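You operate a simulated robot arm through the tools that you are given. There is no shell and no other tool. Be economical: measure what you need, move in short steps, check, and stop when the job is done.

You run a simulated robot arm. Do the job below in one go: nothing can be reset, and whatever is moved stays where it is left.

TASK
Jog the whisker patch to the buffing wheel, buff it off and dot the spot.
Fine: buffer on for it and off after, not buffed too deep; one yellow dot on the sidewall over the buffed patch shows the rework; marker back.
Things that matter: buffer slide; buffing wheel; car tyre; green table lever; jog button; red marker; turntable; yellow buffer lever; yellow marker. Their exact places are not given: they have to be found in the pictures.

Only the result counts: the job must be done as asked and must still hold three seconds after the hand-in. Knocking over, shifting, dropping, spilling or breaking anything else fails it.

THE ROBOT
A 7-joint arm with a vacuum gripper, on a carriage that runs on a rail from [-38, -1922] to [11, 557] (x, y) and turns from -1.798 to 4.014 rad about z. Base frame: it is fixed where the carriage stands at the start and does not move with it; the origin is on the floor, on the carriage's upright axis, x ahead of it, y to its left, z up. Lengths are in mm, angles in rad, forces in N, time in s.
With the tool pointing down near the work surface it reaches from about 320 to 740 mm from the robot's upright axis, wherever it stands. Its first joint turns from -2.897 to 2.897 rad. Places, roughly: buffer slide [500, 600, 900]; buffing wheel [600, 600, 900]; car tyre [750, 1000, 1000]; green table lever [400, 400, 900]; jog button [400, 300, 800]; turntable [700, 1000, 800]; yellow buffer lever [400, 200, 900]. Payload 1.06 kg.
Tool frame: the origin (TCP) lies in the middle of the cups' lips, and z points out of the cups. The gripper has 1 cup of 24 mm across, covering 24 by 24 mm (tool x, y); the bellows give 8 mm. With the vacuum on, a cup seals on a smooth face that it is pressed against (1 to 4 N); it does not hold porous or soft things. The pull reaches 23 N.
Orientation is told as [roll, pitch, yaw] about the base's x, y, z axes, in that order, counted from this pose: with the cups facing straight down, the tool's x points along the base's -x, its y along +y and its z along -z.

THE INTERFACE
- The arm moves only by the tool drive_tool. Its argument "targets" is a list that holds one entry, the list of rows, each a list of 7 numbers: the shift along the tool's x, y, z in units of 200 mm (1.0 is 200 mm), then the turn, a rotation vector about the tool's x, y, z in units of 60 degrees (1.0 is 60 degrees), then the vacuum: 1 switches it on, 0 off. In form: [[[tx, ty, tz, ax, ay, az, valve], ...]]. A call has 1 to 8 rows; each row is the pose to reach, as a shift and turn from the pose commanded when the call began, along the tool's axes at that moment. A call with a number of a shift or a turn outside -1 to 1 is refused whole. Rows are played at 5 a second. More than 50 mm and 0.15 rad between two rows, or a gripper value outside its range, and nothing of the call is played. Where a pose cannot be reached the arm comes as near as it can. A force on the tool above 60 N (or 10 N above the force at the start of the call, whichever is more), or a blocked arm, ends the call early, and 0.2 s more pass. The pull builds up within a second once a cup has sealed. Time passes only in rows, and 0.2 s behind the last, so rows that repeat a pose give it time. The reply holds the time, the measured pose of the TCP, the force on the tool along the base axes and the pull of the vacuum, in the units named above and with some noise, with the torque about the TCP (base axes, N m) and any sound that the robot's microphone picked up.
- Cameras (640 x 400 px; columns grow to the right, rows downward): "scene" is now at [7.1, 201.4, 1590]; the picture's right is [0.38, -0.93, 0.00], its down [-0.67, -0.27, -0.69] and it looks along [0.64, 0.26, -0.72] (base axes); focal length 284 px, centre (320, 200). "wrist" rides on the gripper at [78, 19, -96] in the tool frame; the picture's right is [-0.23, 0.97, 0.00], its down [-0.71, -0.17, -0.68] and it looks along [-0.67, -0.16, 0.73] (tool axes); focal length 243 px, centre (320, 200).
- snapshot(camera): a new picture of that camera. No time passes.
- move_column(by): slides the trunk up (or, below 0, down) by that many mm; the arm and the scene camera ride with it, the base frame stays. It gives what a move gives, with no picture.
- steer(legs): drives the robot by 1 to 6 legs, each [ahead, left, turn to the left] in mm, mm and rad, along the robot's own axes; the way and the turn of a leg run together, so that a leg with both is an arc; at most 1500 mm and 3.142 rad a leg. The arm and the cameras ride along, it lands a little off, and it stops where it bumps. It keeps to its track: a leg is cut to what the track allows. It gives what a move gives.
- head_to(pan, tilt): turns the head with the scene camera to pan (to the left, within 2.705 rad either way) and tilt (down, from -0.506 to 1.204), counted from straight ahead of the robot. It gives what a move gives.
- probe_pixels(camera, pixels): there is no depth. For up to 12 entries [column, row, z] of the newest picture of that camera ("zoom" is the newest enlarged one), the place [x, y] in the base frame at which the ray of that pixel passes the height z, good to about 2 mm, but the place of the scene camera against the robot may be out by one fixed shift of up to 25 mm in any direction. No time passes.
- zoom(camera, box): a new picture of the part [left, top, right, bottom] of that camera's present view, enlarged. No time passes.
- sign_off(): hands the job in; it is judged then, once.

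Keep the steps short. Do not move on a guess: measure, check each grasp and each placing, and mend mistakes. In all there are 80 turns and 52 pictures (those below and enlarged ones count). Leave the vacuum off and the arm clear of the work at the hand-in unless told otherwise, and finish with a single line.

The tools are called after "Call:" by a JSON object that holds its "fn" and its "kwargs". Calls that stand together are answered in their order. drive_tool: Moves the arm, as the interface text tells. Its arguments: {"type":"object","properties":{"targets":{"type":"array"}},"required":["targets"]} The other tools are called the same way: move_column (by) slides the trunk up or down; steer (legs) drives the base; head_to (pan, tilt) turns the head that bears the scene camera; snapshot (camera) takes a picture; probe_pixels (camera, pixels) gives the place at which the rays of pixels pass given heights; zoom (camera, box) takes an enlarged picture of a part of a camera's view; sign_off () hands the job in.

At the start:

```text
time_s: 0.0
position: [318.3, 219.9, 1297.3]
ee_rot: [-0.001, 0.001, 0.001]
wrist_force: [0.5, 0.0, 0.4]
torque: [-0.01, 0.02, 0.0]
pull: 0.0
trunk travel left (down, up): [-525.0, 65.0]
robot x, y, heading: [1.0, -0.4, 0.002]
head pan, tilt: [0.389, 0.81]
```

scene: 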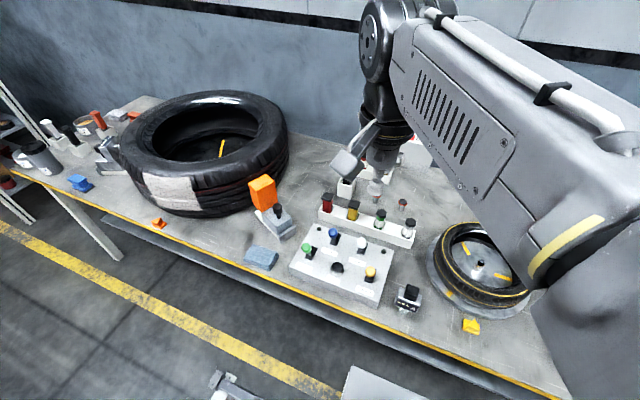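
wrist: 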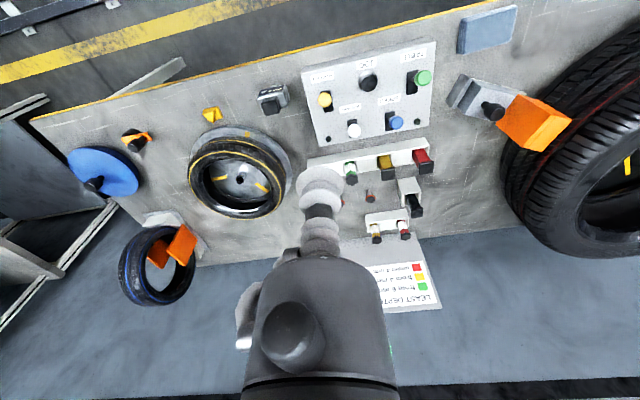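

I see a bench with a tyre on the turntable, a lever board, a marker rack and other wheels. I'll enlarge the lever board and marker rack in the wrist view, and the tyre in the scene view.

Call:
{"fn": "zoom", "kwargs": {"camera": "wrist", "box": [240, 30, 460, 310]}}

Call:
{"fn": "zoom", "kwargs": {"camera": "scene", "box": [100, 80, 440, 310]}}

```text
1.43 times, centred on (350, 170) of wrist
```

zoom: 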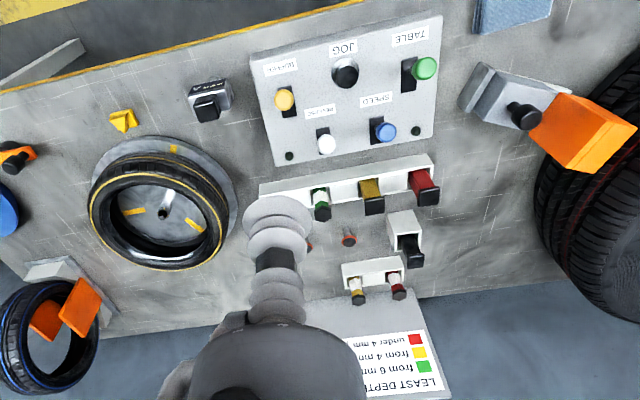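

```text
1.74 times, centred on (270, 195) of scene
```

zoom: 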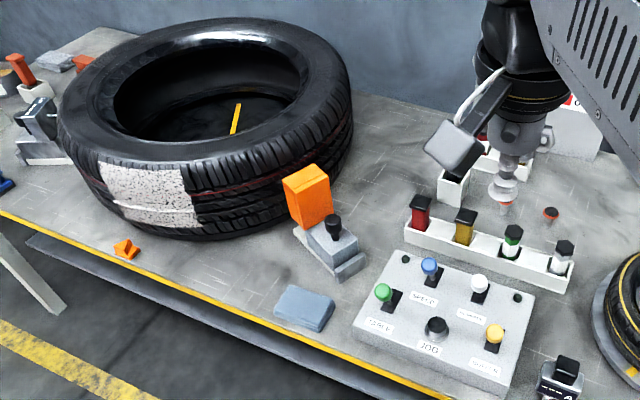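

Next I need detail on the levers, labels and markers, and on the buffer slide.

Call:
{"fn": "zoom", "kwargs": {"camera": "scene", "box": [280, 150, 440, 310]}}

Call:
{"fn": "zoom", "kwargs": {"camera": "wrist", "box": [300, 40, 440, 140]}}

Call:
{"fn": "zoom", "kwargs": {"camera": "wrist", "box": [330, 140, 450, 310]}}

Call:
{"fn": "zoom", "kwargs": {"camera": "scene", "box": [110, 130, 310, 280]}}

```text
2.50 times, centred on (360, 230) of scene
```

zoom: 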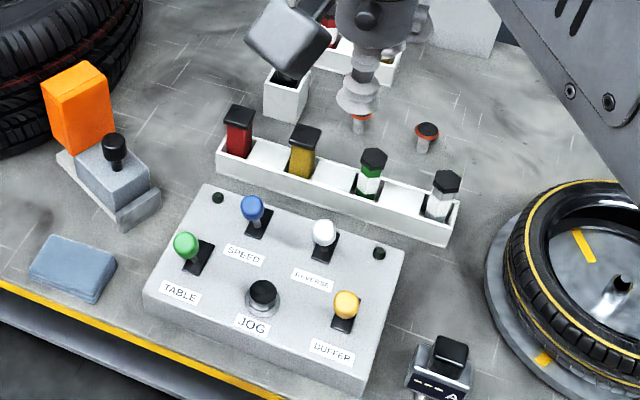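

```text
4.00 times, centred on (370, 90) of wrist
```

zoom: 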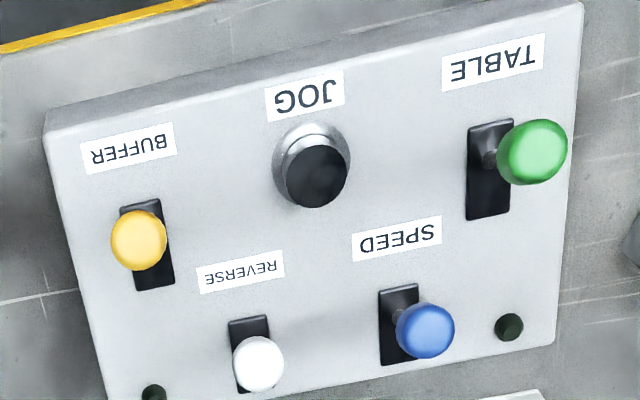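

```text
2.35 times, centred on (390, 225) of wrist
```

zoom: 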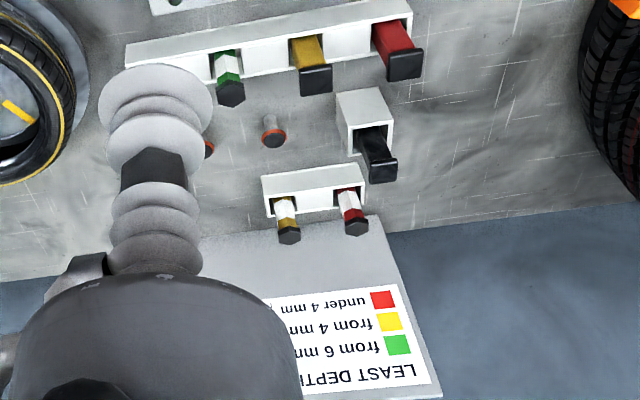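

```text
2.67 times, centred on (210, 205) of scene
```

zoom: 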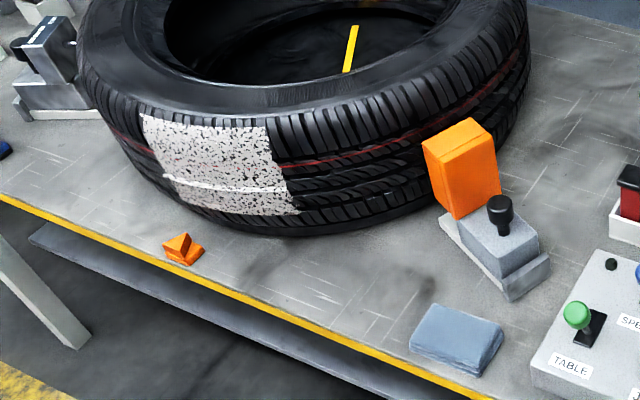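

I'll probe key points in the wrist view at guessed heights to get rough places.

Call:
{"fn": "probe_pixels", "kwargs": {"camera": "wrist", "pixels": [[424, 76, 880], [325, 99, 880], [369, 82, 860], [354, 130, 880], [397, 122, 880], [423, 170, 900], [386, 177, 900], [350, 180, 900], [492, 112, 880], [535, 122, 950], [300, 70, 800], [488, 30, 800]]}}

Call:
{"fn": "probe_pixels", "kwargs": {"camera": "scene", "pixels": [[307, 247, 880], [370, 272, 880], [337, 268, 860], [361, 243, 880], [335, 232, 880], [327, 196, 900], [354, 204, 900], [380, 212, 900], [278, 209, 880], [263, 178, 950], [285, 290, 800], [155, 245, 800]]}}

```text
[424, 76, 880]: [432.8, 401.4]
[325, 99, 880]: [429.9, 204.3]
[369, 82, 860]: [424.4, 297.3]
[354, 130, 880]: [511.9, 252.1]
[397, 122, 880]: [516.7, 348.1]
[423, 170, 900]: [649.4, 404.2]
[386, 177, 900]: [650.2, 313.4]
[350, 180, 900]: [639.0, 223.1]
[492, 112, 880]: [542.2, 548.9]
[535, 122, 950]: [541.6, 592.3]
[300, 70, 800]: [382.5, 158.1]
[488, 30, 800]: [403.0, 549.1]
```

```text
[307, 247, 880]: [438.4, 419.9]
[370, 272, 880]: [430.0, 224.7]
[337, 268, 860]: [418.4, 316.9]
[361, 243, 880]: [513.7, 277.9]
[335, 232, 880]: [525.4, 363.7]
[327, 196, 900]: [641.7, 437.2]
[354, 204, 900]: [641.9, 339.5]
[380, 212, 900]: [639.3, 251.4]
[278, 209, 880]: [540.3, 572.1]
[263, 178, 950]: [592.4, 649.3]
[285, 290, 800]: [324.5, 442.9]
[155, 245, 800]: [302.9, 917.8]
```

Bench items are at roughly 880–950 mm. I'll lower the tool by 200 mm in place for a second wrist view to get heights.

Call:
{"fn": "drive_tool", "kwargs": {"targets": [[[0, 0, 0.24, 0, 0, 0, 0], [0, 0, 0.48, 0, 0, 0, 0], [0, 0, 0.72, 0, 0, 0, 0], [0, 0, 0.96, 0, 0, 0, 0], [0, 0, 0.96, 0, 0, 0, 0]]]}}

Call:
{"fn": "snapshot", "kwargs": {"camera": "wrist"}}

Call:
{"fn": "snapshot", "kwargs": {"camera": "scene"}}

```text
time_s: 1.2
position: [316.6, 220.9, 1105.0]
ee_rot: [0.001, 0.001, 0.001]
wrist_force: [0.2, -0.8, 0.4]
torque: [0.01, -0.01, -0.01]
pull: 0.1
trunk travel left (down, up): [-525.0, 65.0]
robot x, y, heading: [-0.0, 1.4, 0.002]
head pan, tilt: [0.389, 0.81]
```

```text
43 pictures are left
```

wrist: 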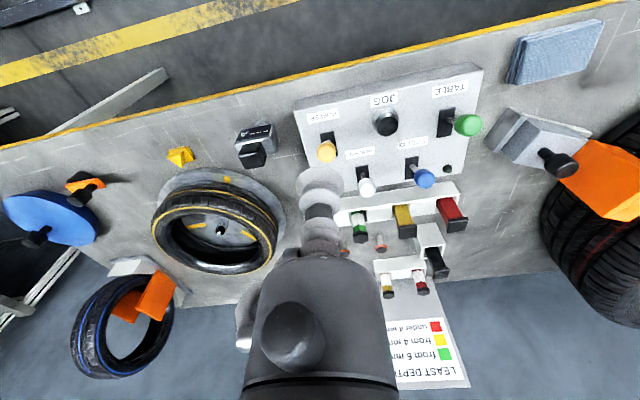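

```text
42 pictures are left
```

scene: 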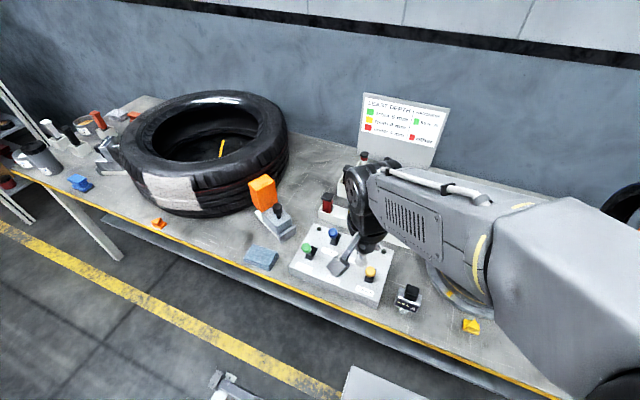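

Now I'll probe the same features in the new view at two heights each, to triangulate.

Call:
{"fn": "probe_pixels", "kwargs": {"camera": "wrist", "pixels": [[467, 125, 880], [467, 125, 920], [327, 151, 880], [327, 151, 920], [386, 125, 860], [386, 125, 840], [366, 188, 880], [425, 178, 880], [457, 224, 900], [457, 224, 940], [405, 229, 900], [405, 229, 940]]}}

Call:
{"fn": "zoom", "kwargs": {"camera": "wrist", "box": [290, 60, 490, 190]}}

Call:
{"fn": "zoom", "kwargs": {"camera": "wrist", "box": [330, 180, 490, 300]}}

```text
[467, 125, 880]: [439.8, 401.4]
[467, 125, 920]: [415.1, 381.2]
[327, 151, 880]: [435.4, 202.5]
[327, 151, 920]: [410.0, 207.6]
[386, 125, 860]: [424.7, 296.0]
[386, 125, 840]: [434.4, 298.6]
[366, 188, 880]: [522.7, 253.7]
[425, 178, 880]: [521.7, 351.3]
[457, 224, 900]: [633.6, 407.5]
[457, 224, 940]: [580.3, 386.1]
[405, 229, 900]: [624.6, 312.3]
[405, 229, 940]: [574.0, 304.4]
```

```text
3.08 times, centred on (390, 125) of wrist
```

zoom: 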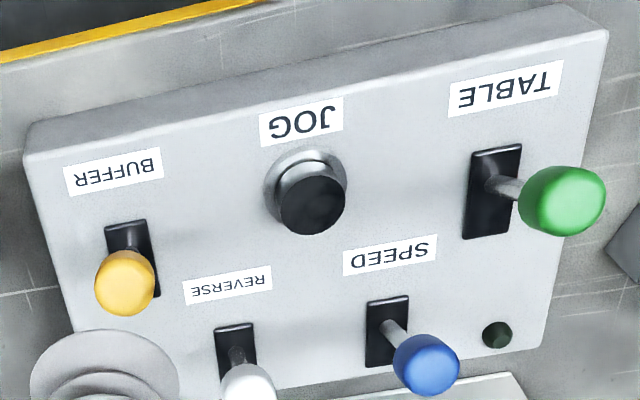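

```text
3.33 times, centred on (410, 240) of wrist
```

zoom: 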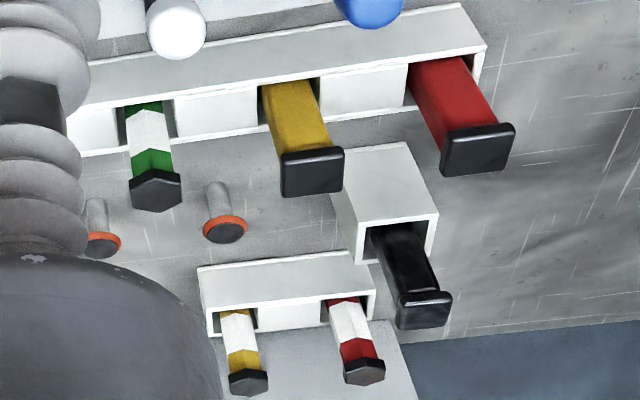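

The legend board is visible now at (405,120); I'll read it.

Call:
{"fn": "zoom", "kwargs": {"camera": "scene", "box": [350, 85, 460, 160]}}

```text
5.33 times, centred on (405, 122) of scene
```

zoom: 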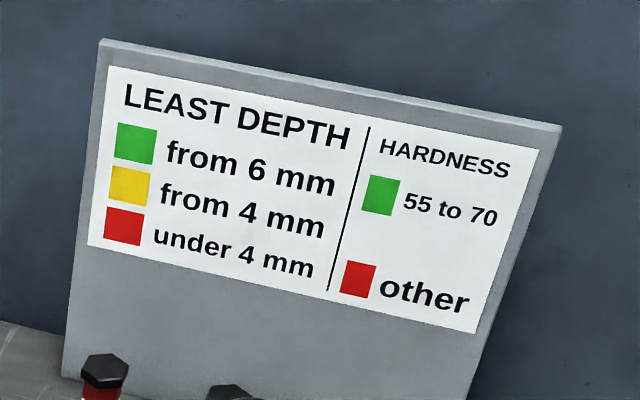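

Jog button triangulates to about (424, 297, 860). I'll move above it, to z about 930, and take a closer wrist view.

Call:
{"fn": "drive_tool", "kwargs": {"targets": [[[-0.108, 0.076, 0.175, 0, 0, 0, 0], [-0.216, 0.152, 0.35, 0, 0, 0, 0], [-0.324, 0.228, 0.525, 0, 0, 0, 0], [-0.432, 0.304, 0.7, 0, 0, 0, 0], [-0.54, 0.38, 0.875, 0, 0, 0, 0], [-0.54, 0.38, 0.875, 0, 0, 0, 0]]]}}

Call:
{"fn": "snapshot", "kwargs": {"camera": "wrist"}}

```text
time_s: 2.6
position: [425.7, 299.3, 931.1]
ee_rot: [0.0, 0.001, 0.0]
wrist_force: [-0.5, 0.6, -0.4]
torque: [0.02, 0.01, -0.02]
pull: 0.0
trunk travel left (down, up): [-525.0, 65.0]
robot x, y, heading: [1.2, -4.6, -0.003]
head pan, tilt: [0.389, 0.81]
```

```text
38 pictures are left
```

wrist: 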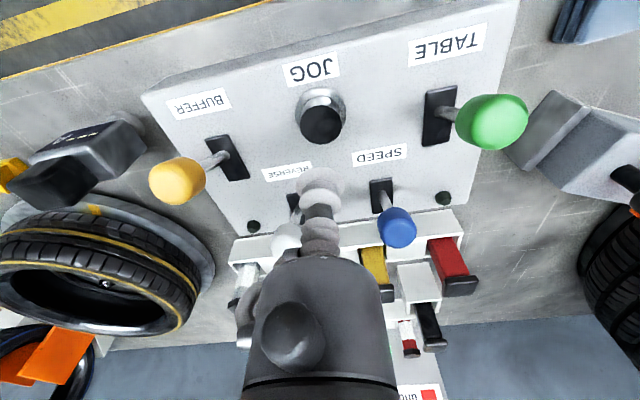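

Close view: jog at (322,120), green knob (492,122), yellow knob (177,181). Probing these at candidate heights.

Call:
{"fn": "probe_pixels", "kwargs": {"camera": "wrist", "pixels": [[322, 123, 860], [322, 123, 850], [492, 122, 880], [492, 122, 900], [177, 181, 880], [177, 181, 900], [398, 228, 880], [286, 238, 880], [320, 95, 830], [460, 283, 900], [230, 158, 835], [438, 118, 835]]}}

```text
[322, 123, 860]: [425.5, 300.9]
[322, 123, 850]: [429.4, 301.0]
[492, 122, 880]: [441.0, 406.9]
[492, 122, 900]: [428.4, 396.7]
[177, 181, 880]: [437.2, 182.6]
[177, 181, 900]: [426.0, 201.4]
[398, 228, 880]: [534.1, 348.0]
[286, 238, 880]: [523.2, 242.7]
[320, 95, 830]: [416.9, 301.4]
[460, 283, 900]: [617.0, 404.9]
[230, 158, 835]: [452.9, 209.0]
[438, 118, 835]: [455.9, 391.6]
```

Aligned with the jog button (about 425, 300, top about 860). I'll go down gently, feel for contact, press lightly and come back up.

Call:
{"fn": "drive_tool", "kwargs": {"targets": [[[0, 0, 0.2, 0, 0, 0, 0], [0, 0, 0.32, 0, 0, 0, 0], [0, 0, 0.36, 0, 0, 0, 0]]]}}

```text
time_s: 3.4
position: [424.9, 297.2, 860.3]
ee_rot: [0.001, 0.002, -0.001]
wrist_force: [0.3, -0.3, 0.7]
torque: [0.0, 0.03, -0.01]
pull: 0.0
trunk travel left (down, up): [-525.0, 65.0]
robot x, y, heading: [-0.2, 0.0, -0.004]
head pan, tilt: [0.389, 0.81]
```

No contact yet at 860. Going down in 4 mm steps.

Call:
{"fn": "drive_tool", "kwargs": {"targets": [[[0, 0, 0.02, 0, 0, 0, 0], [0, 0, 0.04, 0, 0, 0, 0]]]}}

```text
time_s: 4.0
position: [425.6, 297.3, 852.9]
ee_rot: [0.001, -0.002, 0.001]
wrist_force: [-0.3, 0.2, 0.6]
torque: [0.01, 0.0, -0.02]
pull: 0.1
trunk travel left (down, up): [-525.0, 65.0]
robot x, y, heading: [-2.5, 1.8, -0.002]
head pan, tilt: [0.389, 0.81]
```

Call:
{"fn": "drive_tool", "kwargs": {"targets": [[[0, 0, 0.02, 0, 0, 0, 0], [0, 0, 0.04, 0, 0, 0, 0]]]}}

```text
time_s: 4.6
position: [423.3, 296.2, 843.0]
ee_rot: [-0.001, -0.001, 0.0]
wrist_force: [0.7, 0.5, 3.6]
torque: [-0.02, 0.04, 0.0]
pull: 0.1
trunk travel left (down, up): [-525.0, 65.0]
robot x, y, heading: [-1.9, -0.9, -0.001]
head pan, tilt: [0.389, 0.81]
heard: click
```

A click, with 3.6 N. I'll check the tyre in the scene view.

Call:
{"fn": "snapshot", "kwargs": {"camera": "scene"}}

```text
37 pictures are left
```

scene: 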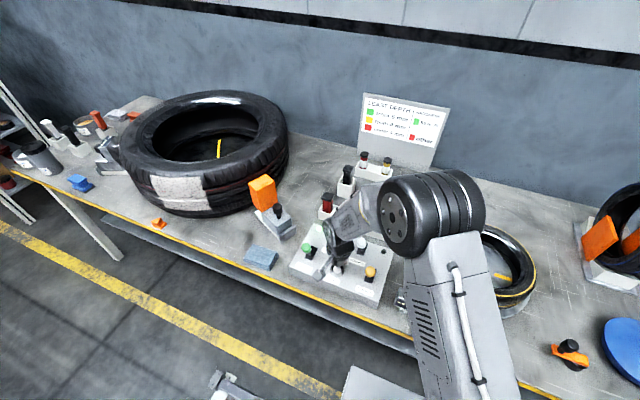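

The patch crept slightly toward the wheel. I'll hold the button one second longer to measure the rate, and probe tyre geometry in the latest picture.

Call:
{"fn": "probe_pixels", "kwargs": {"camera": "scene", "pixels": [[120, 150, 980], [288, 128, 980], [160, 178, 980], [205, 178, 980], [215, 92, 980], [162, 205, 850], [209, 214, 850], [263, 190, 930], [252, 180, 950], [276, 184, 950], [259, 212, 850], [292, 233, 830]]}}

Call:
{"fn": "drive_tool", "kwargs": {"targets": [[[0, 0, 0, 0, 0, 0, 0], [0, 0, 0, 0, 0, 0, 0], [0, 0, 0, 0, 0, 0, 0], [0, 0, 0, 0, 0, 0, 0], [0, 0, 0, 0, 0, 0, 0]]]}}

Call:
{"fn": "zoom", "kwargs": {"camera": "scene", "box": [100, 80, 300, 230]}}

```text
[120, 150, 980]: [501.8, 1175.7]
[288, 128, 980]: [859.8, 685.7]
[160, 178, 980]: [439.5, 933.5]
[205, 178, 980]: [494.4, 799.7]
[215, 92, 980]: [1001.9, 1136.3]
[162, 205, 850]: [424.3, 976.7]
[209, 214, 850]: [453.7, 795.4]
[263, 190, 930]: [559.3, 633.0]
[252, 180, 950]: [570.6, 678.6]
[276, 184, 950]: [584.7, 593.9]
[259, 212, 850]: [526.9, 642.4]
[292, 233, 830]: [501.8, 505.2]
```

```text
time_s: 5.8
position: [425.7, 296.0, 842.7]
ee_rot: [0.001, 0.0, 0.0]
wrist_force: [0.1, 0.5, 3.0]
torque: [0.0, -0.01, 0.0]
pull: 0.1
trunk travel left (down, up): [-525.0, 65.0]
robot x, y, heading: [-4.1, 0.2, 0.0]
head pan, tilt: [0.389, 0.81]
```

```text
2.67 times, centred on (200, 155) of scene
```

zoom: 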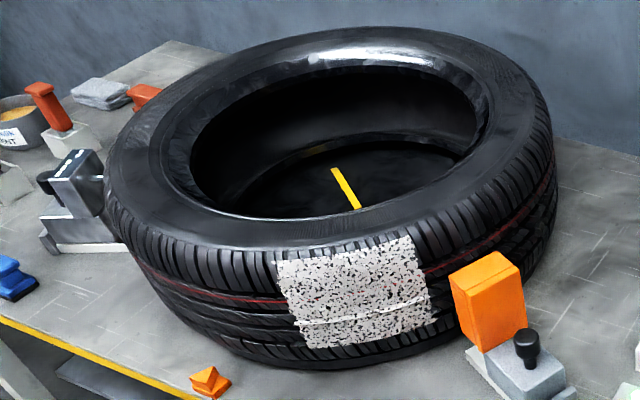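

The jog turns about 14°/s in the right direction. Holding another ~1.2 s, then checking.

Call:
{"fn": "drive_tool", "kwargs": {"targets": [[[0, 0, 0, 0, 0, 0, 0], [0, 0, 0, 0, 0, 0, 0], [0, 0, 0, 0, 0, 0, 0], [0, 0, 0, 0, 0, 0, 0], [0, 0, 0, 0, 0, 0, 0]]]}}

Call:
{"fn": "zoom", "kwargs": {"camera": "scene", "box": [100, 80, 300, 230]}}

```text
time_s: 7.0
position: [424.5, 296.5, 842.5]
ee_rot: [0.0, -0.001, -0.001]
wrist_force: [0.2, 1.8, 3.8]
torque: [0.02, 0.03, -0.02]
pull: 0.0
trunk travel left (down, up): [-525.0, 65.0]
robot x, y, heading: [4.6, 0.4, -0.003]
head pan, tilt: [0.389, 0.81]
```

```text
2.67 times, centred on (200, 155) of scene
```

zoom: 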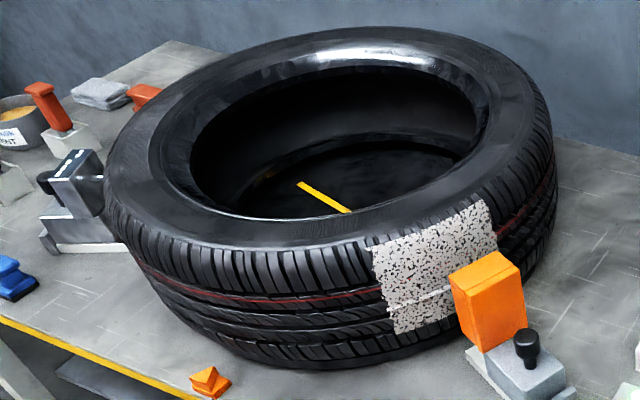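

Patch is close to the wheel now. I'll measure angles: tyre shoulder points, patch corners, and wheel/knob.

Call:
{"fn": "probe_pixels", "kwargs": {"camera": "zoom", "pixels": [[106, 185, 960], [360, 27, 990], [552, 130, 960], [250, 248, 970], [150, 225, 970], [370, 243, 965], [490, 200, 965], [394, 333, 860], [497, 264, 950], [450, 275, 950], [526, 275, 950], [525, 338, 880]]}}

```text
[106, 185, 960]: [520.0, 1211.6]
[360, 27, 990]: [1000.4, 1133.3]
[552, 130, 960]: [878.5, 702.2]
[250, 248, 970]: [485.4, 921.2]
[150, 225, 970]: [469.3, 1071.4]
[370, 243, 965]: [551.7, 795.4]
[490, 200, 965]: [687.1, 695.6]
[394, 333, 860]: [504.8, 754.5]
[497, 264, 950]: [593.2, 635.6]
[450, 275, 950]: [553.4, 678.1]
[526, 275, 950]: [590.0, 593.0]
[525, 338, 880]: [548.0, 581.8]
```

I'll use the yellow turntable stripe (two positions intersect at about zoom (369,221)) to locate the turntable axis.

Call:
{"fn": "probe_pixels", "kwargs": {"camera": "zoom", "pixels": [[369, 221, 800], [369, 221, 830], [369, 221, 860], [298, 183, 830], [350, 211, 830], [333, 168, 830], [360, 208, 830]]}}

```text
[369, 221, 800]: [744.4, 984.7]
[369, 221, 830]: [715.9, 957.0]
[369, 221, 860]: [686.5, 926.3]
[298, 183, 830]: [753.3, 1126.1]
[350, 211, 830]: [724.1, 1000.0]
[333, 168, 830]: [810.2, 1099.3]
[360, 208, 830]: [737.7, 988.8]
```

Releasing the button: raise straight up 240 mm and retract a bit before driving toward the slide.

Call:
{"fn": "drive_tool", "kwargs": {"targets": [[[0, 0, -0.2, 0, 0, 0, 0], [0, 0, -0.44, 0, 0, 0, 0], [0.1, 0, -0.66, 0, 0, 0, 0], [0.2, 0, -0.88, 0, 0, 0, 0], [0.3, -0.1, -1.0, 0, 0, 0, 0], [0.35, -0.3, -1.0, 0, 0, 0, 0], [0.35, -0.5, -1.0, 0, 0, 0, 0], [0.35, -0.6, -1.0, 0, 0, 0, 0]]]}}

Call:
{"fn": "steer", "kwargs": {"legs": [[0, 430, 0]]}}

Call:
{"fn": "snapshot", "kwargs": {"camera": "wrist"}}

```text
time_s: 8.8
position: [356.3, 176.3, 1040.4]
ee_rot: [0.001, 0.0, 0.002]
wrist_force: [1.0, -0.7, -0.4]
torque: [0.01, 0.02, -0.02]
pull: 0.0
trunk travel left (down, up): [-525.0, 65.0]
robot x, y, heading: [-1.4, 3.5, -0.001]
head pan, tilt: [0.389, 0.81]
```

```text
time_s: 11.4
position: [364.3, 604.7, 1039.4]
ee_rot: [-0.001, 0.0, -0.001]
wrist_force: [-1.0, -0.1, -0.3]
torque: [-0.01, -0.01, 0.01]
pull: 0.0
trunk travel left (down, up): [-525.0, 65.0]
robot x, y, heading: [7.7, 429.1, -0.003]
head pan, tilt: [0.389, 0.81]
```

```text
34 pictures are left
```

wrist: 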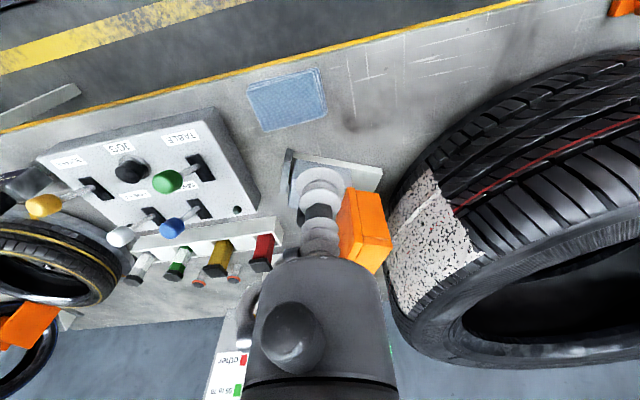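

The gripper hides the slide. Shift the tool 150 mm to −y so the slide comes clear on the right.

Call:
{"fn": "drive_tool", "kwargs": {"targets": [[[0, -0.25, 0, 0, 0, 0, 0], [0, -0.5, 0, 0, 0, 0, 0], [0, -0.7, 0, 0, 0, 0, 0], [0, -0.7, 0, 0, 0, 0, 0]]]}}

Call:
{"fn": "zoom", "kwargs": {"camera": "wrist", "box": [360, 80, 640, 260]}}

```text
time_s: 12.4
position: [362.7, 462.6, 1038.9]
ee_rot: [0.001, 0.0, 0.0]
wrist_force: [0.8, -0.5, -1.3]
torque: [0.02, 0.02, -0.02]
pull: 0.1
trunk travel left (down, up): [-525.0, 65.0]
robot x, y, heading: [10.6, 426.4, -0.001]
head pan, tilt: [0.389, 0.81]
```

```text
2.22 times, centred on (500, 170) of wrist
```

zoom: 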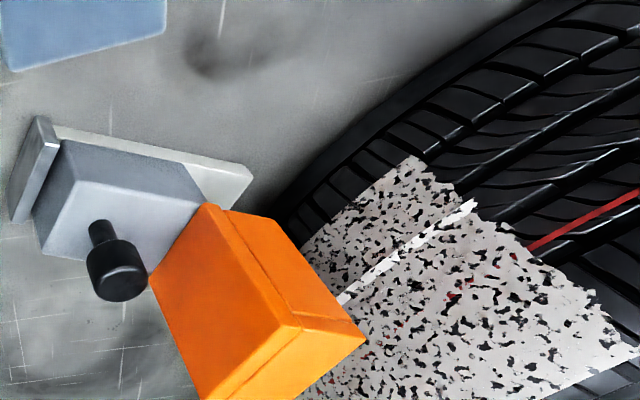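

Clear view. I'll probe the rail direction, carriage, knob and orange head.

Call:
{"fn": "probe_pixels", "kwargs": {"camera": "zoom", "pixels": [[60, 127, 815], [238, 163, 815], [250, 175, 815], [118, 278, 890], [118, 278, 900], [207, 203, 950], [298, 327, 950], [365, 340, 950], [413, 155, 860], [640, 350, 960], [300, 250, 830], [100, 225, 860]]}}

```text
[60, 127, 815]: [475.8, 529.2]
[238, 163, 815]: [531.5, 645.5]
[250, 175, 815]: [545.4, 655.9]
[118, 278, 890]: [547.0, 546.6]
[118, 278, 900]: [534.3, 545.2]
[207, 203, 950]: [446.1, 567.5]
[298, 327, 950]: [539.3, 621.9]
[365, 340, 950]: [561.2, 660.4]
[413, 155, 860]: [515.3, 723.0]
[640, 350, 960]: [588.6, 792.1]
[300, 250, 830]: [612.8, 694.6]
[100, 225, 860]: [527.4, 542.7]
```

The rail line aims at the tyre axis (about 730, 946), giving a wheel bearing of about −115.6°. The patch runs about −134° to −103°, so it is nearly centred. I'll take a higher view over the wheel to refine before starting the buffer.

Call:
{"fn": "drive_tool", "kwargs": {"targets": [[[0, 0, -0.24, 0, 0, 0, 0], [0, 0, -0.48, 0, 0, 0, 0], [0, 0.1, -0.7, 0, 0, 0, 0], [-0.1, 0.3, -0.8, 0, 0, 0, 0], [-0.2, 0.5, -0.82, 0, 0, 0, 0], [-0.3, 0.7, -0.82, 0, 0, 0, 0], [-0.4, 0.9, -0.82, 0, 0, 0, 0], [-0.4, 0.9, -0.82, 0, 0, 0, 0]]]}}

Call:
{"fn": "snapshot", "kwargs": {"camera": "wrist"}}

```text
time_s: 14.2
position: [444.1, 645.3, 1204.3]
ee_rot: [0.0, 0.002, 0.0]
wrist_force: [0.3, -0.1, 0.5]
torque: [0.01, 0.02, -0.03]
pull: 0.2
trunk travel left (down, up): [-525.0, 65.0]
robot x, y, heading: [8.7, 426.1, 0.001]
head pan, tilt: [0.389, 0.81]
```

```text
32 pictures are left
```

wrist: 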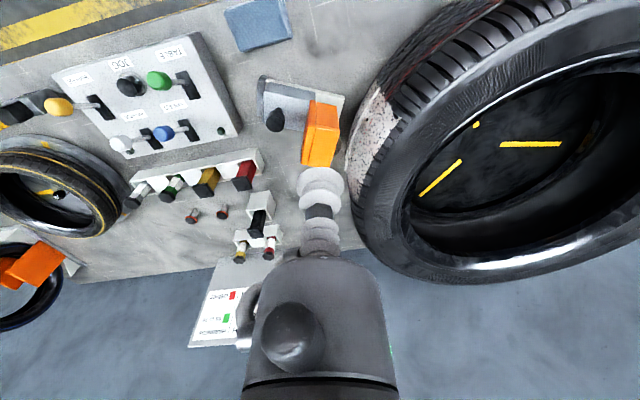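

Call:
{"fn": "zoom", "kwargs": {"camera": "wrist", "box": [240, 60, 480, 210]}}

Call:
{"fn": "probe_pixels", "kwargs": {"camera": "wrist", "pixels": [[478, 144, 820], [502, 144, 820], [560, 144, 820], [420, 195, 820], [460, 160, 820], [476, 125, 820], [560, 40, 985], [357, 230, 985], [470, 283, 985], [385, 128, 985]]}}

```text
2.67 times, centred on (360, 135) of wrist
```

zoom: 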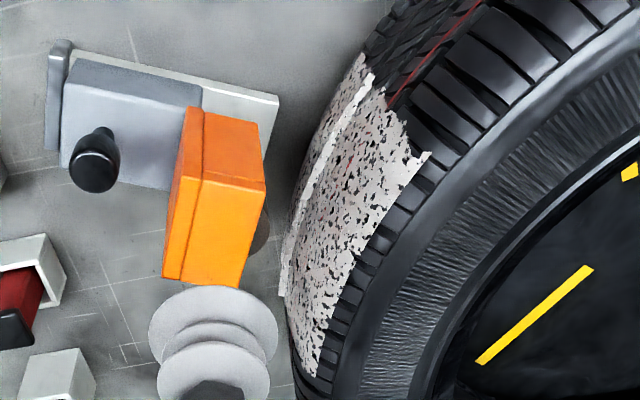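

```text
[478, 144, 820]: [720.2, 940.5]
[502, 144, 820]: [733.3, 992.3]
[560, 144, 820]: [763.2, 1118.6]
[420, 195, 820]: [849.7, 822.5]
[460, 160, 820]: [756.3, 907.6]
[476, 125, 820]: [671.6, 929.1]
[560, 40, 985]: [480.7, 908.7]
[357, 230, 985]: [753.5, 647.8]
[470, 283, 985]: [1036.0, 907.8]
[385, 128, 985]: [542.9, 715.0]
```

Call:
{"fn": "probe_pixels", "kwargs": {"camera": "zoom", "pixels": [[428, 153, 985], [428, 153, 970], [312, 370, 985], [312, 370, 970], [372, 75, 900], [282, 293, 900], [204, 180, 950], [265, 187, 950], [243, 287, 950], [183, 280, 950], [95, 172, 890], [262, 235, 880]]}}

```text
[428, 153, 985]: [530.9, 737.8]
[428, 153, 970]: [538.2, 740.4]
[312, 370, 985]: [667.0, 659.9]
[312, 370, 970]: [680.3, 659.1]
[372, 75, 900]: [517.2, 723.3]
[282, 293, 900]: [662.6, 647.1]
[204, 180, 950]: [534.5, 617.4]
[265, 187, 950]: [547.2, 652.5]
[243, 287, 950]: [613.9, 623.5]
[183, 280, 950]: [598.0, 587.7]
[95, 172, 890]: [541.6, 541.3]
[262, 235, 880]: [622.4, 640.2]
```

Patch centre is at −116.8° and the head at −114.7°: aligned within about 2° of a 32°-wide patch, which is good. Next is the buffer lever. I'll drive the base back 300 mm so that lever, slide and marker are all in reach.

Call:
{"fn": "steer", "kwargs": {"legs": [[0, -300, 0]]}}

Call:
{"fn": "drive_tool", "kwargs": {"targets": [[[0.05, -0.15, 0.15, 0, 0, 0, 0], [0.1, -0.3, 0.3, 0, 0, 0, 0], [0.15, -0.45, 0.45, 0, 0, 0, 0], [0.2, -0.58, 0.6, 0, 0, 0, 0], [0.26, -0.68, 0.8, 0, 0, 0, 0], [0.3, -0.7, 1.0, 0, 0, 0, 0], [0.3, -0.7, 1.0, 0, 0, 0, 0]]]}}

Call:
{"fn": "snapshot", "kwargs": {"camera": "wrist"}}

```text
time_s: 16.2
position: [438.9, 349.7, 1204.0]
ee_rot: [-0.001, 0.0, 0.0]
wrist_force: [0.1, 0.2, 0.1]
torque: [0.03, 0.0, 0.01]
pull: 0.0
trunk travel left (down, up): [-525.0, 65.0]
robot x, y, heading: [5.9, 130.2, -0.0]
head pan, tilt: [0.389, 0.81]
```

```text
time_s: 17.9
position: [378.9, 208.0, 1004.1]
ee_rot: [0.0, 0.002, 0.0]
wrist_force: [0.1, 0.1, -0.9]
torque: [0.01, -0.04, 0.03]
pull: 0.1
trunk travel left (down, up): [-525.0, 65.0]
robot x, y, heading: [4.7, 131.2, -0.0]
head pan, tilt: [0.389, 0.81]
```

```text
30 pictures are left
```

wrist: 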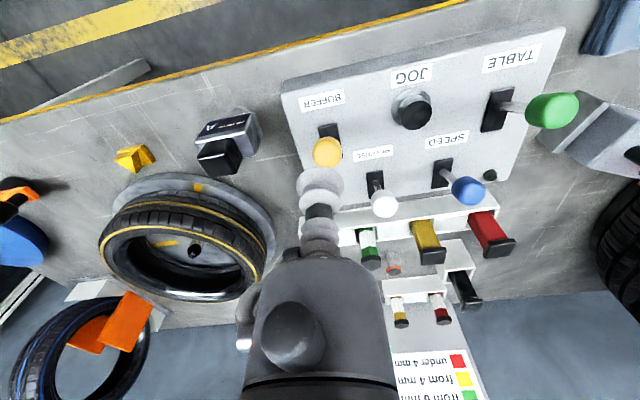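

Call:
{"fn": "probe_pixels", "kwargs": {"camera": "wrist", "pixels": [[328, 152, 880], [328, 152, 900], [328, 152, 910], [336, 137, 842], [325, 126, 842], [344, 165, 842], [430, 240, 900], [428, 258, 920], [490, 247, 920], [387, 207, 900]]}}

```text
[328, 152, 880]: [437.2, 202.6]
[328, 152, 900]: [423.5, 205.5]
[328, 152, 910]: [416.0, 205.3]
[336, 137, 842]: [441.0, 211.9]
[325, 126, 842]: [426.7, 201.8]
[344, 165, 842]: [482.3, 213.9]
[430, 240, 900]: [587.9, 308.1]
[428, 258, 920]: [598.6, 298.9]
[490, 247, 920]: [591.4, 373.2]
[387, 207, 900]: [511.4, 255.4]
```

Yellow knob at (424, 205, about 900), leaning toward the operator (off), with the slot running to x≈480. I lower to z≈878 in front of it, then push it in +x.

Call:
{"fn": "drive_tool", "kwargs": {"targets": [[[0, -0.01, 0.24, 0, 0, 0, 0], [0, -0.015, 0.48, 0, 0, 0, 0], [0, -0.015, 0.63, 0, 0, 0, 0], [-0.08, -0.015, 0.63, 0, 0, 0, 0], [-0.16, -0.015, 0.63, 0, 0, 0, 0], [-0.22, -0.015, 0.63, 0, 0, 0, 0], [-0.28, -0.015, 0.63, 0, 0, 0, 0]]]}}

```text
time_s: 19.4
position: [434.9, 205.8, 879.3]
ee_rot: [0.0, 0.0, -0.001]
wrist_force: [-0.3, 0.3, 0.5]
torque: [0.02, -0.03, 0.0]
pull: 0.0
trunk travel left (down, up): [-525.0, 65.0]
robot x, y, heading: [-0.2, 131.1, -0.001]
head pan, tilt: [0.389, 0.81]
```

No click or force now, so I'll look at where the lever is.

Call:
{"fn": "snapshot", "kwargs": {"camera": "wrist"}}

```text
29 pictures are left
```

wrist: 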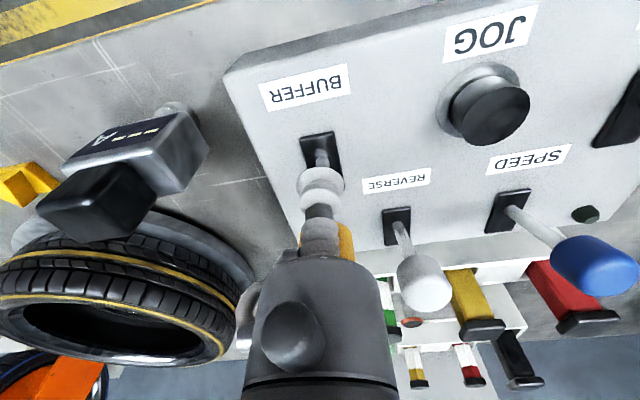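

The knob is being pushed ahead of the tool but hasn't switched. Pushing further in small steps.

Call:
{"fn": "drive_tool", "kwargs": {"targets": [[[-0.04, 0, 0, 0, 0, 0, 0], [-0.08, 0, 0, 0, 0, 0, 0], [-0.12, 0, 0, 0, 0, 0, 0]]]}}

```text
time_s: 20.2
position: [455.0, 207.4, 879.7]
ee_rot: [0.0, 0.004, 0.0]
wrist_force: [-18.3, 2.6, 0.9]
torque: [-0.01, -0.27, 0.01]
pull: 0.1
trunk travel left (down, up): [-525.0, 65.0]
robot x, y, heading: [6.8, 127.8, 0.002]
head pan, tilt: [0.389, 0.81]
```

18 N means the end stop. I back off and rise, then listen and look at whether the lever stays and the lamp is lit.

Call:
{"fn": "drive_tool", "kwargs": {"targets": [[[0.1, 0, 0, 0, 0, 0, 0], [0.25, 0, 0, 0, 0, 0, 0], [0.35, 0, -0.1, 0, 0, 0, 0], [0.35, 0, -0.35, 0, 0, 0, 0], [0.35, 0, -0.5, 0, 0, 0, 0]]]}}

Call:
{"fn": "snapshot", "kwargs": {"camera": "wrist"}}

```text
time_s: 21.4
position: [389.0, 206.3, 980.6]
ee_rot: [0.001, 0.001, -0.001]
wrist_force: [-0.1, -0.3, -1.1]
torque: [0.02, -0.01, -0.02]
pull: 0.0
trunk travel left (down, up): [-525.0, 65.0]
robot x, y, heading: [2.4, 132.6, -0.002]
head pan, tilt: [0.389, 0.81]
```

```text
28 pictures are left
```

wrist: 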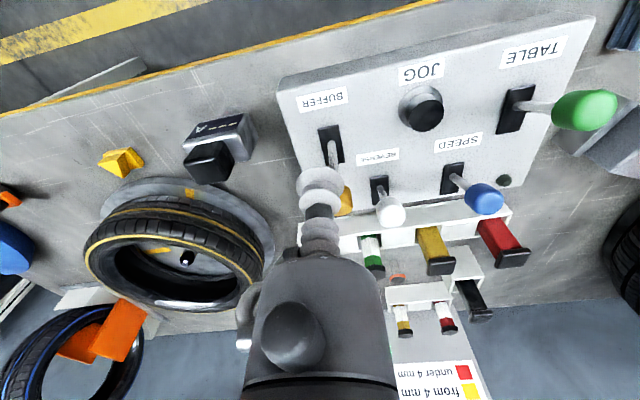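

The lever stays at its far position. I'll check the lamps in the scene view.

Call:
{"fn": "snapshot", "kwargs": {"camera": "scene"}}

```text
27 pictures are left
```

scene: 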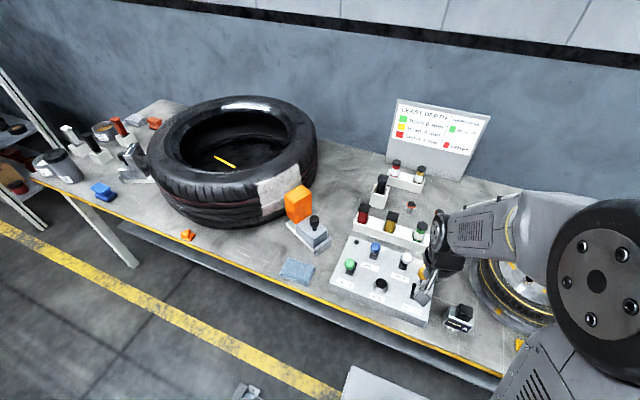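

The reverse-side lamp is hidden by the gripper; I'll check it in the next picture. Moving toward the slide knob (541, 541, about 895) at z≈1000.

Call:
{"fn": "drive_tool", "kwargs": {"targets": [[[0, 0.2, -0.1, 0, 0, 0, 0], [-0.05, 0.42, -0.1, 0, 0, 0, 0], [-0.15, 0.63, -0.1, 0, 0, 0, 0], [-0.3, 0.8, -0.1, 0, 0, 0, 0], [-0.46, 0.95, -0.1, 0, 0, 0, 0]]]}}

Call:
{"fn": "drive_tool", "kwargs": {"targets": [[[-0.1, 0.2, 0, 0, 0, 0, 0], [-0.2, 0.4, 0, 0, 0, 0, 0], [-0.25, 0.6, 0, 0, 0, 0, 0], [-0.29, 0.72, 0, 0, 0, 0, 0], [-0.29, 0.72, 0, 0, 0, 0, 0]]]}}

Call:
{"fn": "snapshot", "kwargs": {"camera": "wrist"}}

Call:
{"fn": "zoom", "kwargs": {"camera": "scene", "box": [250, 160, 470, 340]}}

```text
time_s: 22.6
position: [484.1, 396.3, 996.8]
ee_rot: [0.0, -0.001, 0.0]
wrist_force: [-0.6, 0.0, -0.7]
torque: [-0.04, -0.03, 0.0]
pull: 0.2
trunk travel left (down, up): [-525.0, 65.0]
robot x, y, heading: [1.7, 130.1, -0.001]
head pan, tilt: [0.389, 0.81]
```

```text
time_s: 23.9
position: [535.4, 542.0, 996.6]
ee_rot: [-0.002, 0.002, -0.001]
wrist_force: [0.5, -0.2, 0.4]
torque: [-0.01, 0.03, -0.02]
pull: 0.1
trunk travel left (down, up): [-525.0, 65.0]
robot x, y, heading: [0.0, 133.5, 0.001]
head pan, tilt: [0.389, 0.81]
```

```text
26 pictures are left
```

wrist: 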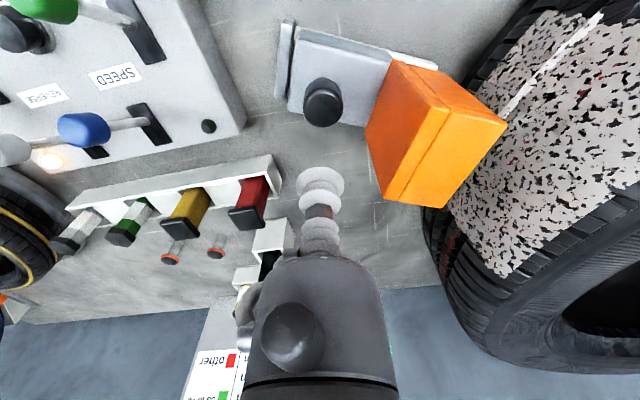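

```text
2.22 times, centred on (360, 250) of scene
```

zoom: 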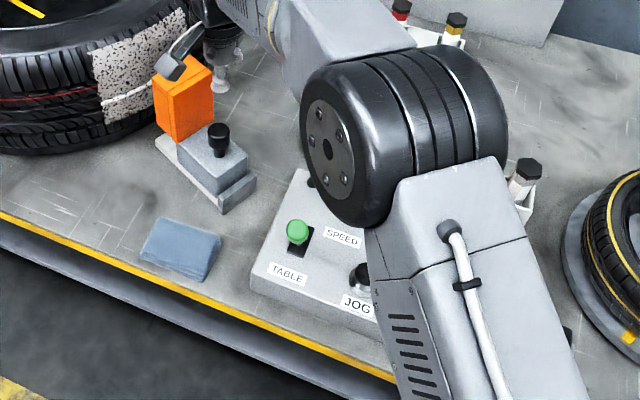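

The lamp behind the yellow lever glows, so the buffer is on. Now refine the knob at (323,103).

Call:
{"fn": "probe_pixels", "kwargs": {"camera": "wrist", "pixels": [[323, 107, 890], [323, 107, 900], [323, 107, 910], [323, 88, 890], [440, 130, 950], [385, 62, 950], [505, 122, 950], [390, 200, 950]]}}

```text
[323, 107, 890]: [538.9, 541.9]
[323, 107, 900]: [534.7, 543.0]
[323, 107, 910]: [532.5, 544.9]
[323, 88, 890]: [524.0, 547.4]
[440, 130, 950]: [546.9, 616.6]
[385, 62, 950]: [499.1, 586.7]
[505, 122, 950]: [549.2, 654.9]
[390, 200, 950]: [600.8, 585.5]
```

Knob top ≈ (537, 542, 897), directly under the tool. Lowering with vacuum on.

Call:
{"fn": "drive_tool", "kwargs": {"targets": [[[0, 0, 0.2, 0, 0, 0, 0], [0, 0, 0.4, 0, 0, 0, 0], [0, 0, 0.46, 0, 0, 0, 1], [0, 0, 0.48, 0, 0, 0, 1], [0, 0, 0.49, 0, 0, 0, 1]]]}}

```text
time_s: 25.1
position: [538.7, 540.7, 900.4]
ee_rot: [-0.001, 0.001, -0.001]
wrist_force: [1.3, -1.2, 6.3]
torque: [-0.04, 0.02, -0.02]
pull: 0.1
trunk travel left (down, up): [-525.0, 65.0]
robot x, y, heading: [2.5, 133.5, 0.003]
head pan, tilt: [0.389, 0.81]
```

Contact at 900 with 6.3 N, more than needed. I ease up about 2 mm and let the vacuum build.

Call:
{"fn": "drive_tool", "kwargs": {"targets": [[[0, 0, -0.008, 0, 0, 0, 1], [0, 0, -0.01, 0, 0, 0, 1], [0, 0, -0.01, 0, 0, 0, 1], [0, 0, -0.01, 0, 0, 0, 1], [0, 0, -0.01, 0, 0, 0, 1]]]}}

```text
time_s: 26.2
position: [539.9, 539.8, 901.5]
ee_rot: [-0.001, 0.0, 0.001]
wrist_force: [-0.8, -0.5, 5.1]
torque: [0.01, -0.02, -0.03]
pull: 0.1
trunk travel left (down, up): [-525.0, 65.0]
robot x, y, heading: [5.4, 131.7, -0.001]
head pan, tilt: [0.389, 0.81]
```

No seal; trying with less pressing force.

Call:
{"fn": "drive_tool", "kwargs": {"targets": [[[0, 0, -0.01, 0, 0, 0, 1], [0, 0, -0.01, 0, 0, 0, 1], [0, 0, -0.01, 0, 0, 0, 1], [0, 0, -0.01, 0, 0, 0, 1]]]}}

Call:
{"fn": "zoom", "kwargs": {"camera": "wrist", "box": [230, 60, 470, 260]}}

```text
time_s: 27.2
position: [538.8, 539.5, 903.1]
ee_rot: [-0.001, 0.0, 0.0]
wrist_force: [1.7, -1.9, 2.2]
torque: [0.08, 0.01, -0.08]
pull: 23.1
trunk travel left (down, up): [-525.0, 65.0]
robot x, y, heading: [4.2, 130.7, 0.001]
head pan, tilt: [0.389, 0.81]
```

```text
2.00 times, centred on (350, 160) of wrist
```

zoom: 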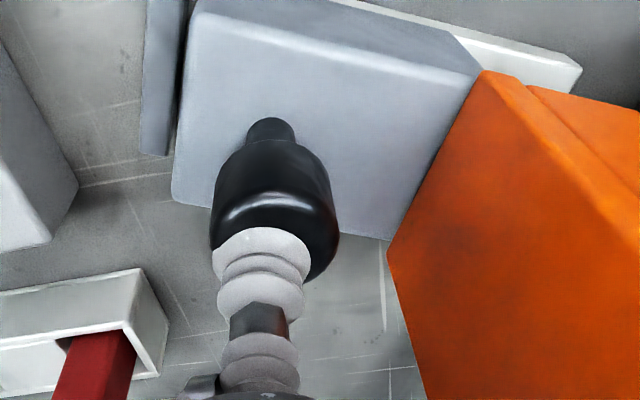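

Sealed (pull 23 N). Now I slide toward the tyre along the rail in 5 mm steps, 20 mm first, watching force and sound.

Call:
{"fn": "drive_tool", "kwargs": {"targets": [[[-0.0105, 0.0227, 0, 0, 0, 0, 1], [-0.021, 0.0455, 0, 0, 0, 0, 1], [-0.032, 0.068, 0, 0, 0, 0, 1], [-0.042, 0.091, 0, 0, 0, 0, 1]]]}}

```text
time_s: 28.2
position: [547.7, 557.4, 902.2]
ee_rot: [0.0, 0.0, -0.001]
wrist_force: [2.8, -4.8, 0.9]
torque: [0.12, 0.05, 0.14]
pull: 22.9
trunk travel left (down, up): [-525.0, 65.0]
robot x, y, heading: [0.1, 132.5, 0.002]
head pan, tilt: [0.389, 0.81]
```

Slid 20 mm at ~3 N friction, with no contact yet. Checking the remaining gap.

Call:
{"fn": "snapshot", "kwargs": {"camera": "wrist"}}

```text
23 pictures are left
```

wrist: 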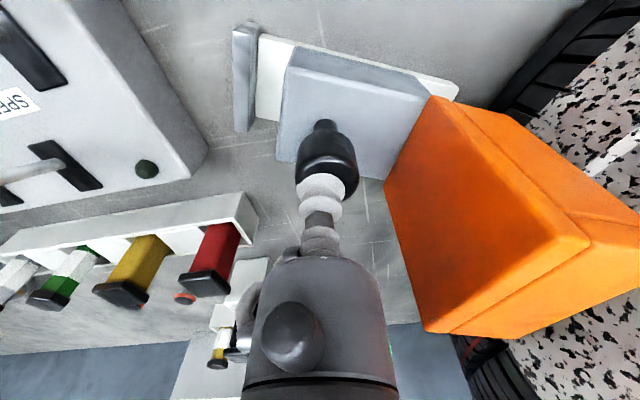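

Still a gap. Advance another 9 mm in 3 mm steps.

Call:
{"fn": "drive_tool", "kwargs": {"targets": [[[-0.01, 0.0135, 0, 0, 0, 0, 1], [-0.017, 0.027, 0, 0, 0, 0, 1], [-0.024, 0.0405, 0, 0, 0, 0, 1]]]}}

```text
time_s: 29.1
position: [552.4, 566.1, 904.0]
ee_rot: [-0.001, 0.0, 0.0]
wrist_force: [4.2, -5.4, 6.0]
torque: [0.1, 0.07, 0.05]
pull: 23.1
trunk travel left (down, up): [-525.0, 65.0]
robot x, y, heading: [2.2, 127.7, 0.002]
head pan, tilt: [0.389, 0.81]
```

Lateral force is growing, so the rail leans a bit more to +x than assumed. I nudge 3 mm sideways (+x) to relieve it.

Call:
{"fn": "drive_tool", "kwargs": {"targets": [[[-0.014, -0.006, 0, 0, 0, 0, 1], [-0.014, -0.006, 0, 0, 0, 0, 1]]]}}

```text
time_s: 29.6
position: [552.3, 566.9, 903.7]
ee_rot: [-0.001, 0.002, 0.003]
wrist_force: [-7.1, -0.5, 3.6]
torque: [0.07, -0.02, -0.13]
pull: 22.5
trunk travel left (down, up): [-525.0, 65.0]
robot x, y, heading: [0.5, 132.1, -0.001]
head pan, tilt: [0.389, 0.81]
```

Over-corrected by about half. Now forward 6 mm, with 1.5 mm of that correction taken back.

Call:
{"fn": "drive_tool", "kwargs": {"targets": [[[0.003, 0.011, 0, 0, 0, 0, 1], [-0.001, 0.021, 0, 0, 0, 0, 1], [-0.0055, 0.03, 0, 0, 0, 0, 1]]]}}

```text
time_s: 30.4
position: [554.2, 570.4, 904.4]
ee_rot: [0.0, -0.001, 0.001]
wrist_force: [-6.1, -5.3, 0.3]
torque: [0.09, -0.02, 0.01]
pull: 23.1
trunk travel left (down, up): [-525.0, 65.0]
robot x, y, heading: [3.2, 128.7, 0.002]
head pan, tilt: [0.389, 0.81]
```

Along-rail resistance has risen to ~7 N, maybe contact. Looking.

Call:
{"fn": "zoom", "kwargs": {"camera": "scene", "box": [200, 130, 360, 250]}}

```text
3.33 times, centred on (280, 190) of scene
```

zoom: 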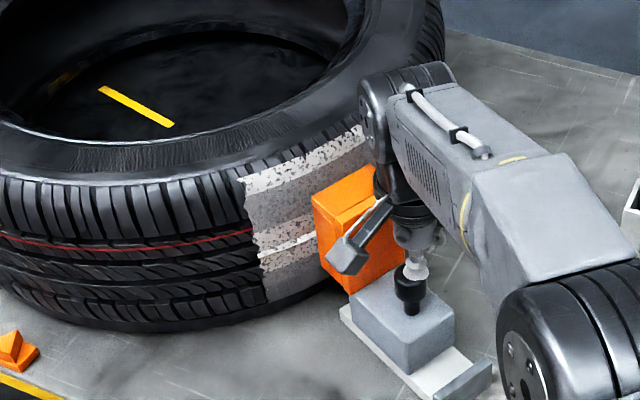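

The patch is changing: parts have turned smooth grey. I back off 12 mm immediately and inspect rather than risk depth.

Call:
{"fn": "drive_tool", "kwargs": {"targets": [[[0.013, -0.02, 0, 0, 0, 0, 1], [0.026, -0.05, 0, 0, 0, 0, 1]]]}}

Call:
{"fn": "zoom", "kwargs": {"camera": "scene", "box": [220, 140, 320, 220]}}

```text
time_s: 31.1
position: [549.2, 561.0, 902.9]
ee_rot: [0.001, 0.002, 0.0]
wrist_force: [-3.8, -1.6, 1.2]
torque: [0.09, 0.05, 0.02]
pull: 23.5
trunk travel left (down, up): [-525.0, 65.0]
robot x, y, heading: [3.6, 131.5, -0.002]
head pan, tilt: [0.389, 0.81]
```

```text
5.00 times, centred on (270, 180) of scene
```

zoom: 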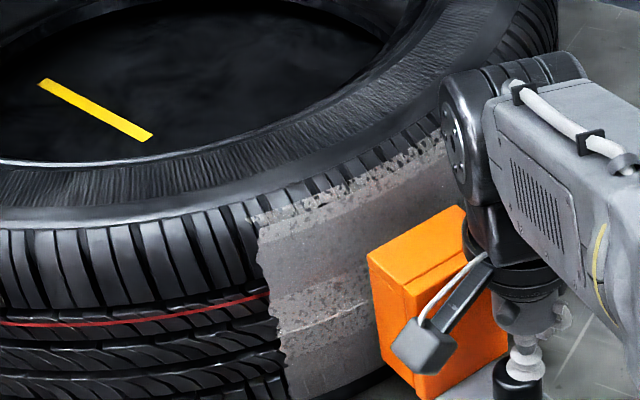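

The speckle is mostly faded but traces remain. Withdraw another 10 mm to be clear, then look closer with the wrist camera's view of the patch.

Call:
{"fn": "drive_tool", "kwargs": {"targets": [[[0.012, -0.025, 0, 0, 0, 0, 1], [0.022, -0.048, 0, 0, 0, 0, 1]]]}}

Call:
{"fn": "zoom", "kwargs": {"camera": "scene", "box": [220, 140, 320, 220]}}

Call:
{"fn": "snapshot", "kwargs": {"camera": "wrist"}}

```text
time_s: 31.6
position: [544.6, 552.0, 905.2]
ee_rot: [0.0, 0.0, -0.001]
wrist_force: [-4.0, 0.3, 1.5]
torque: [0.07, 0.07, -0.09]
pull: 22.5
trunk travel left (down, up): [-525.0, 65.0]
robot x, y, heading: [3.0, 133.3, -0.001]
head pan, tilt: [0.389, 0.81]
```

```text
5.00 times, centred on (270, 180) of scene
```

zoom: 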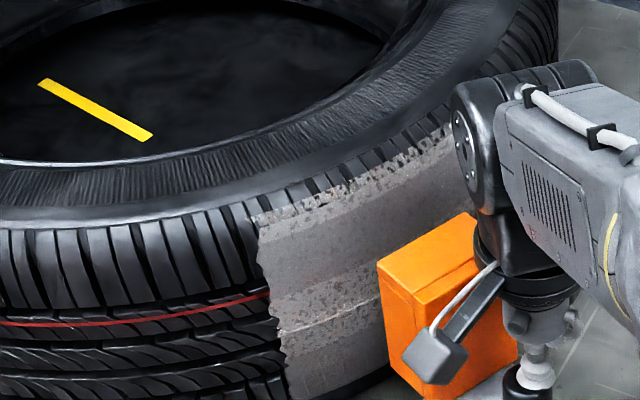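

```text
19 pictures are left
```

wrist: 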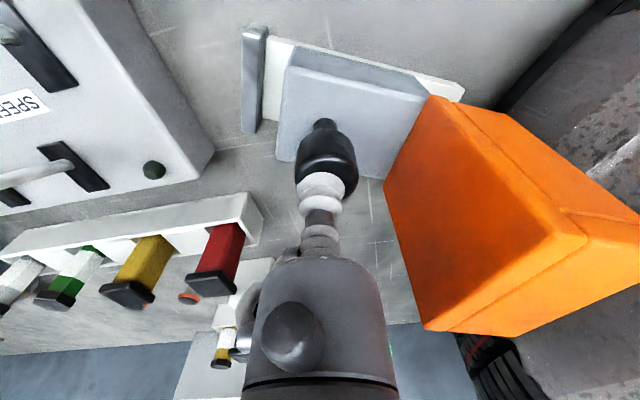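

Call:
{"fn": "zoom", "kwargs": {"camera": "wrist", "box": [540, 60, 640, 200]}}

```text
2.86 times, centred on (590, 130) of wrist
```

zoom: 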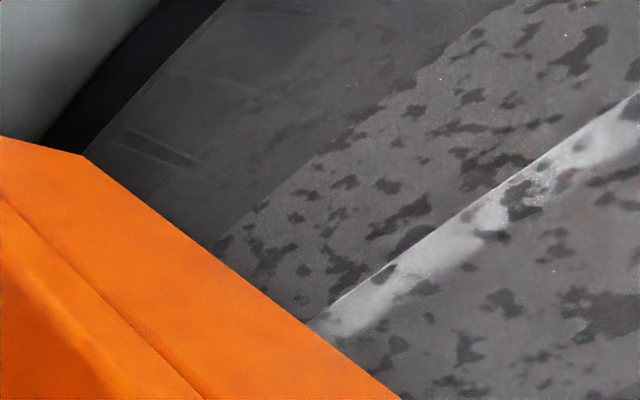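

Traces and the light ridge still remain, so I give one more brief touch to the same spot and back off within the same call.

Call:
{"fn": "drive_tool", "kwargs": {"targets": [[[-0.015, 0.03, 0, 0, 0, 0, 1], [-0.03, 0.065, 0, 0, 0, 0, 1], [-0.045, 0.098, 0, 0, 0, 0, 1], [-0.045, 0.098, 0, 0, 0, 0, 1], [-0.03, 0.065, 0, 0, 0, 0, 1], [-0.012, 0.025, 0, 0, 0, 0, 1], [0, 0, 0, 0, 0, 0, 1]]]}}

Call:
{"fn": "zoom", "kwargs": {"camera": "wrist", "box": [540, 60, 640, 200]}}

```text
time_s: 33.2
position: [546.6, 551.9, 905.1]
ee_rot: [0.0, 0.001, 0.002]
wrist_force: [0.7, 1.8, 2.3]
torque: [-0.1, 0.07, 0.0]
pull: 0.0
trunk travel left (down, up): [-525.0, 65.0]
robot x, y, heading: [0.5, 131.0, 0.004]
head pan, tilt: [0.389, 0.81]
```

```text
2.86 times, centred on (590, 130) of wrist
```

zoom: 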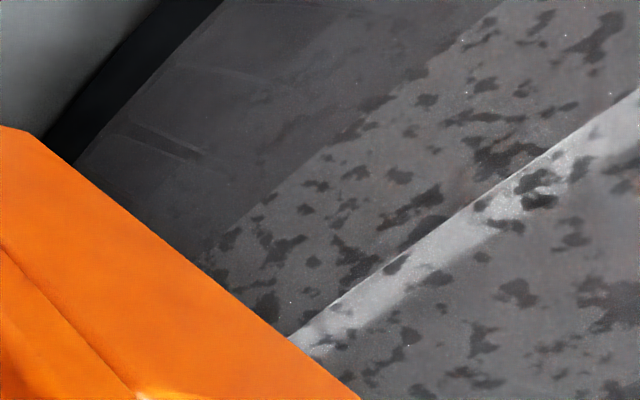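

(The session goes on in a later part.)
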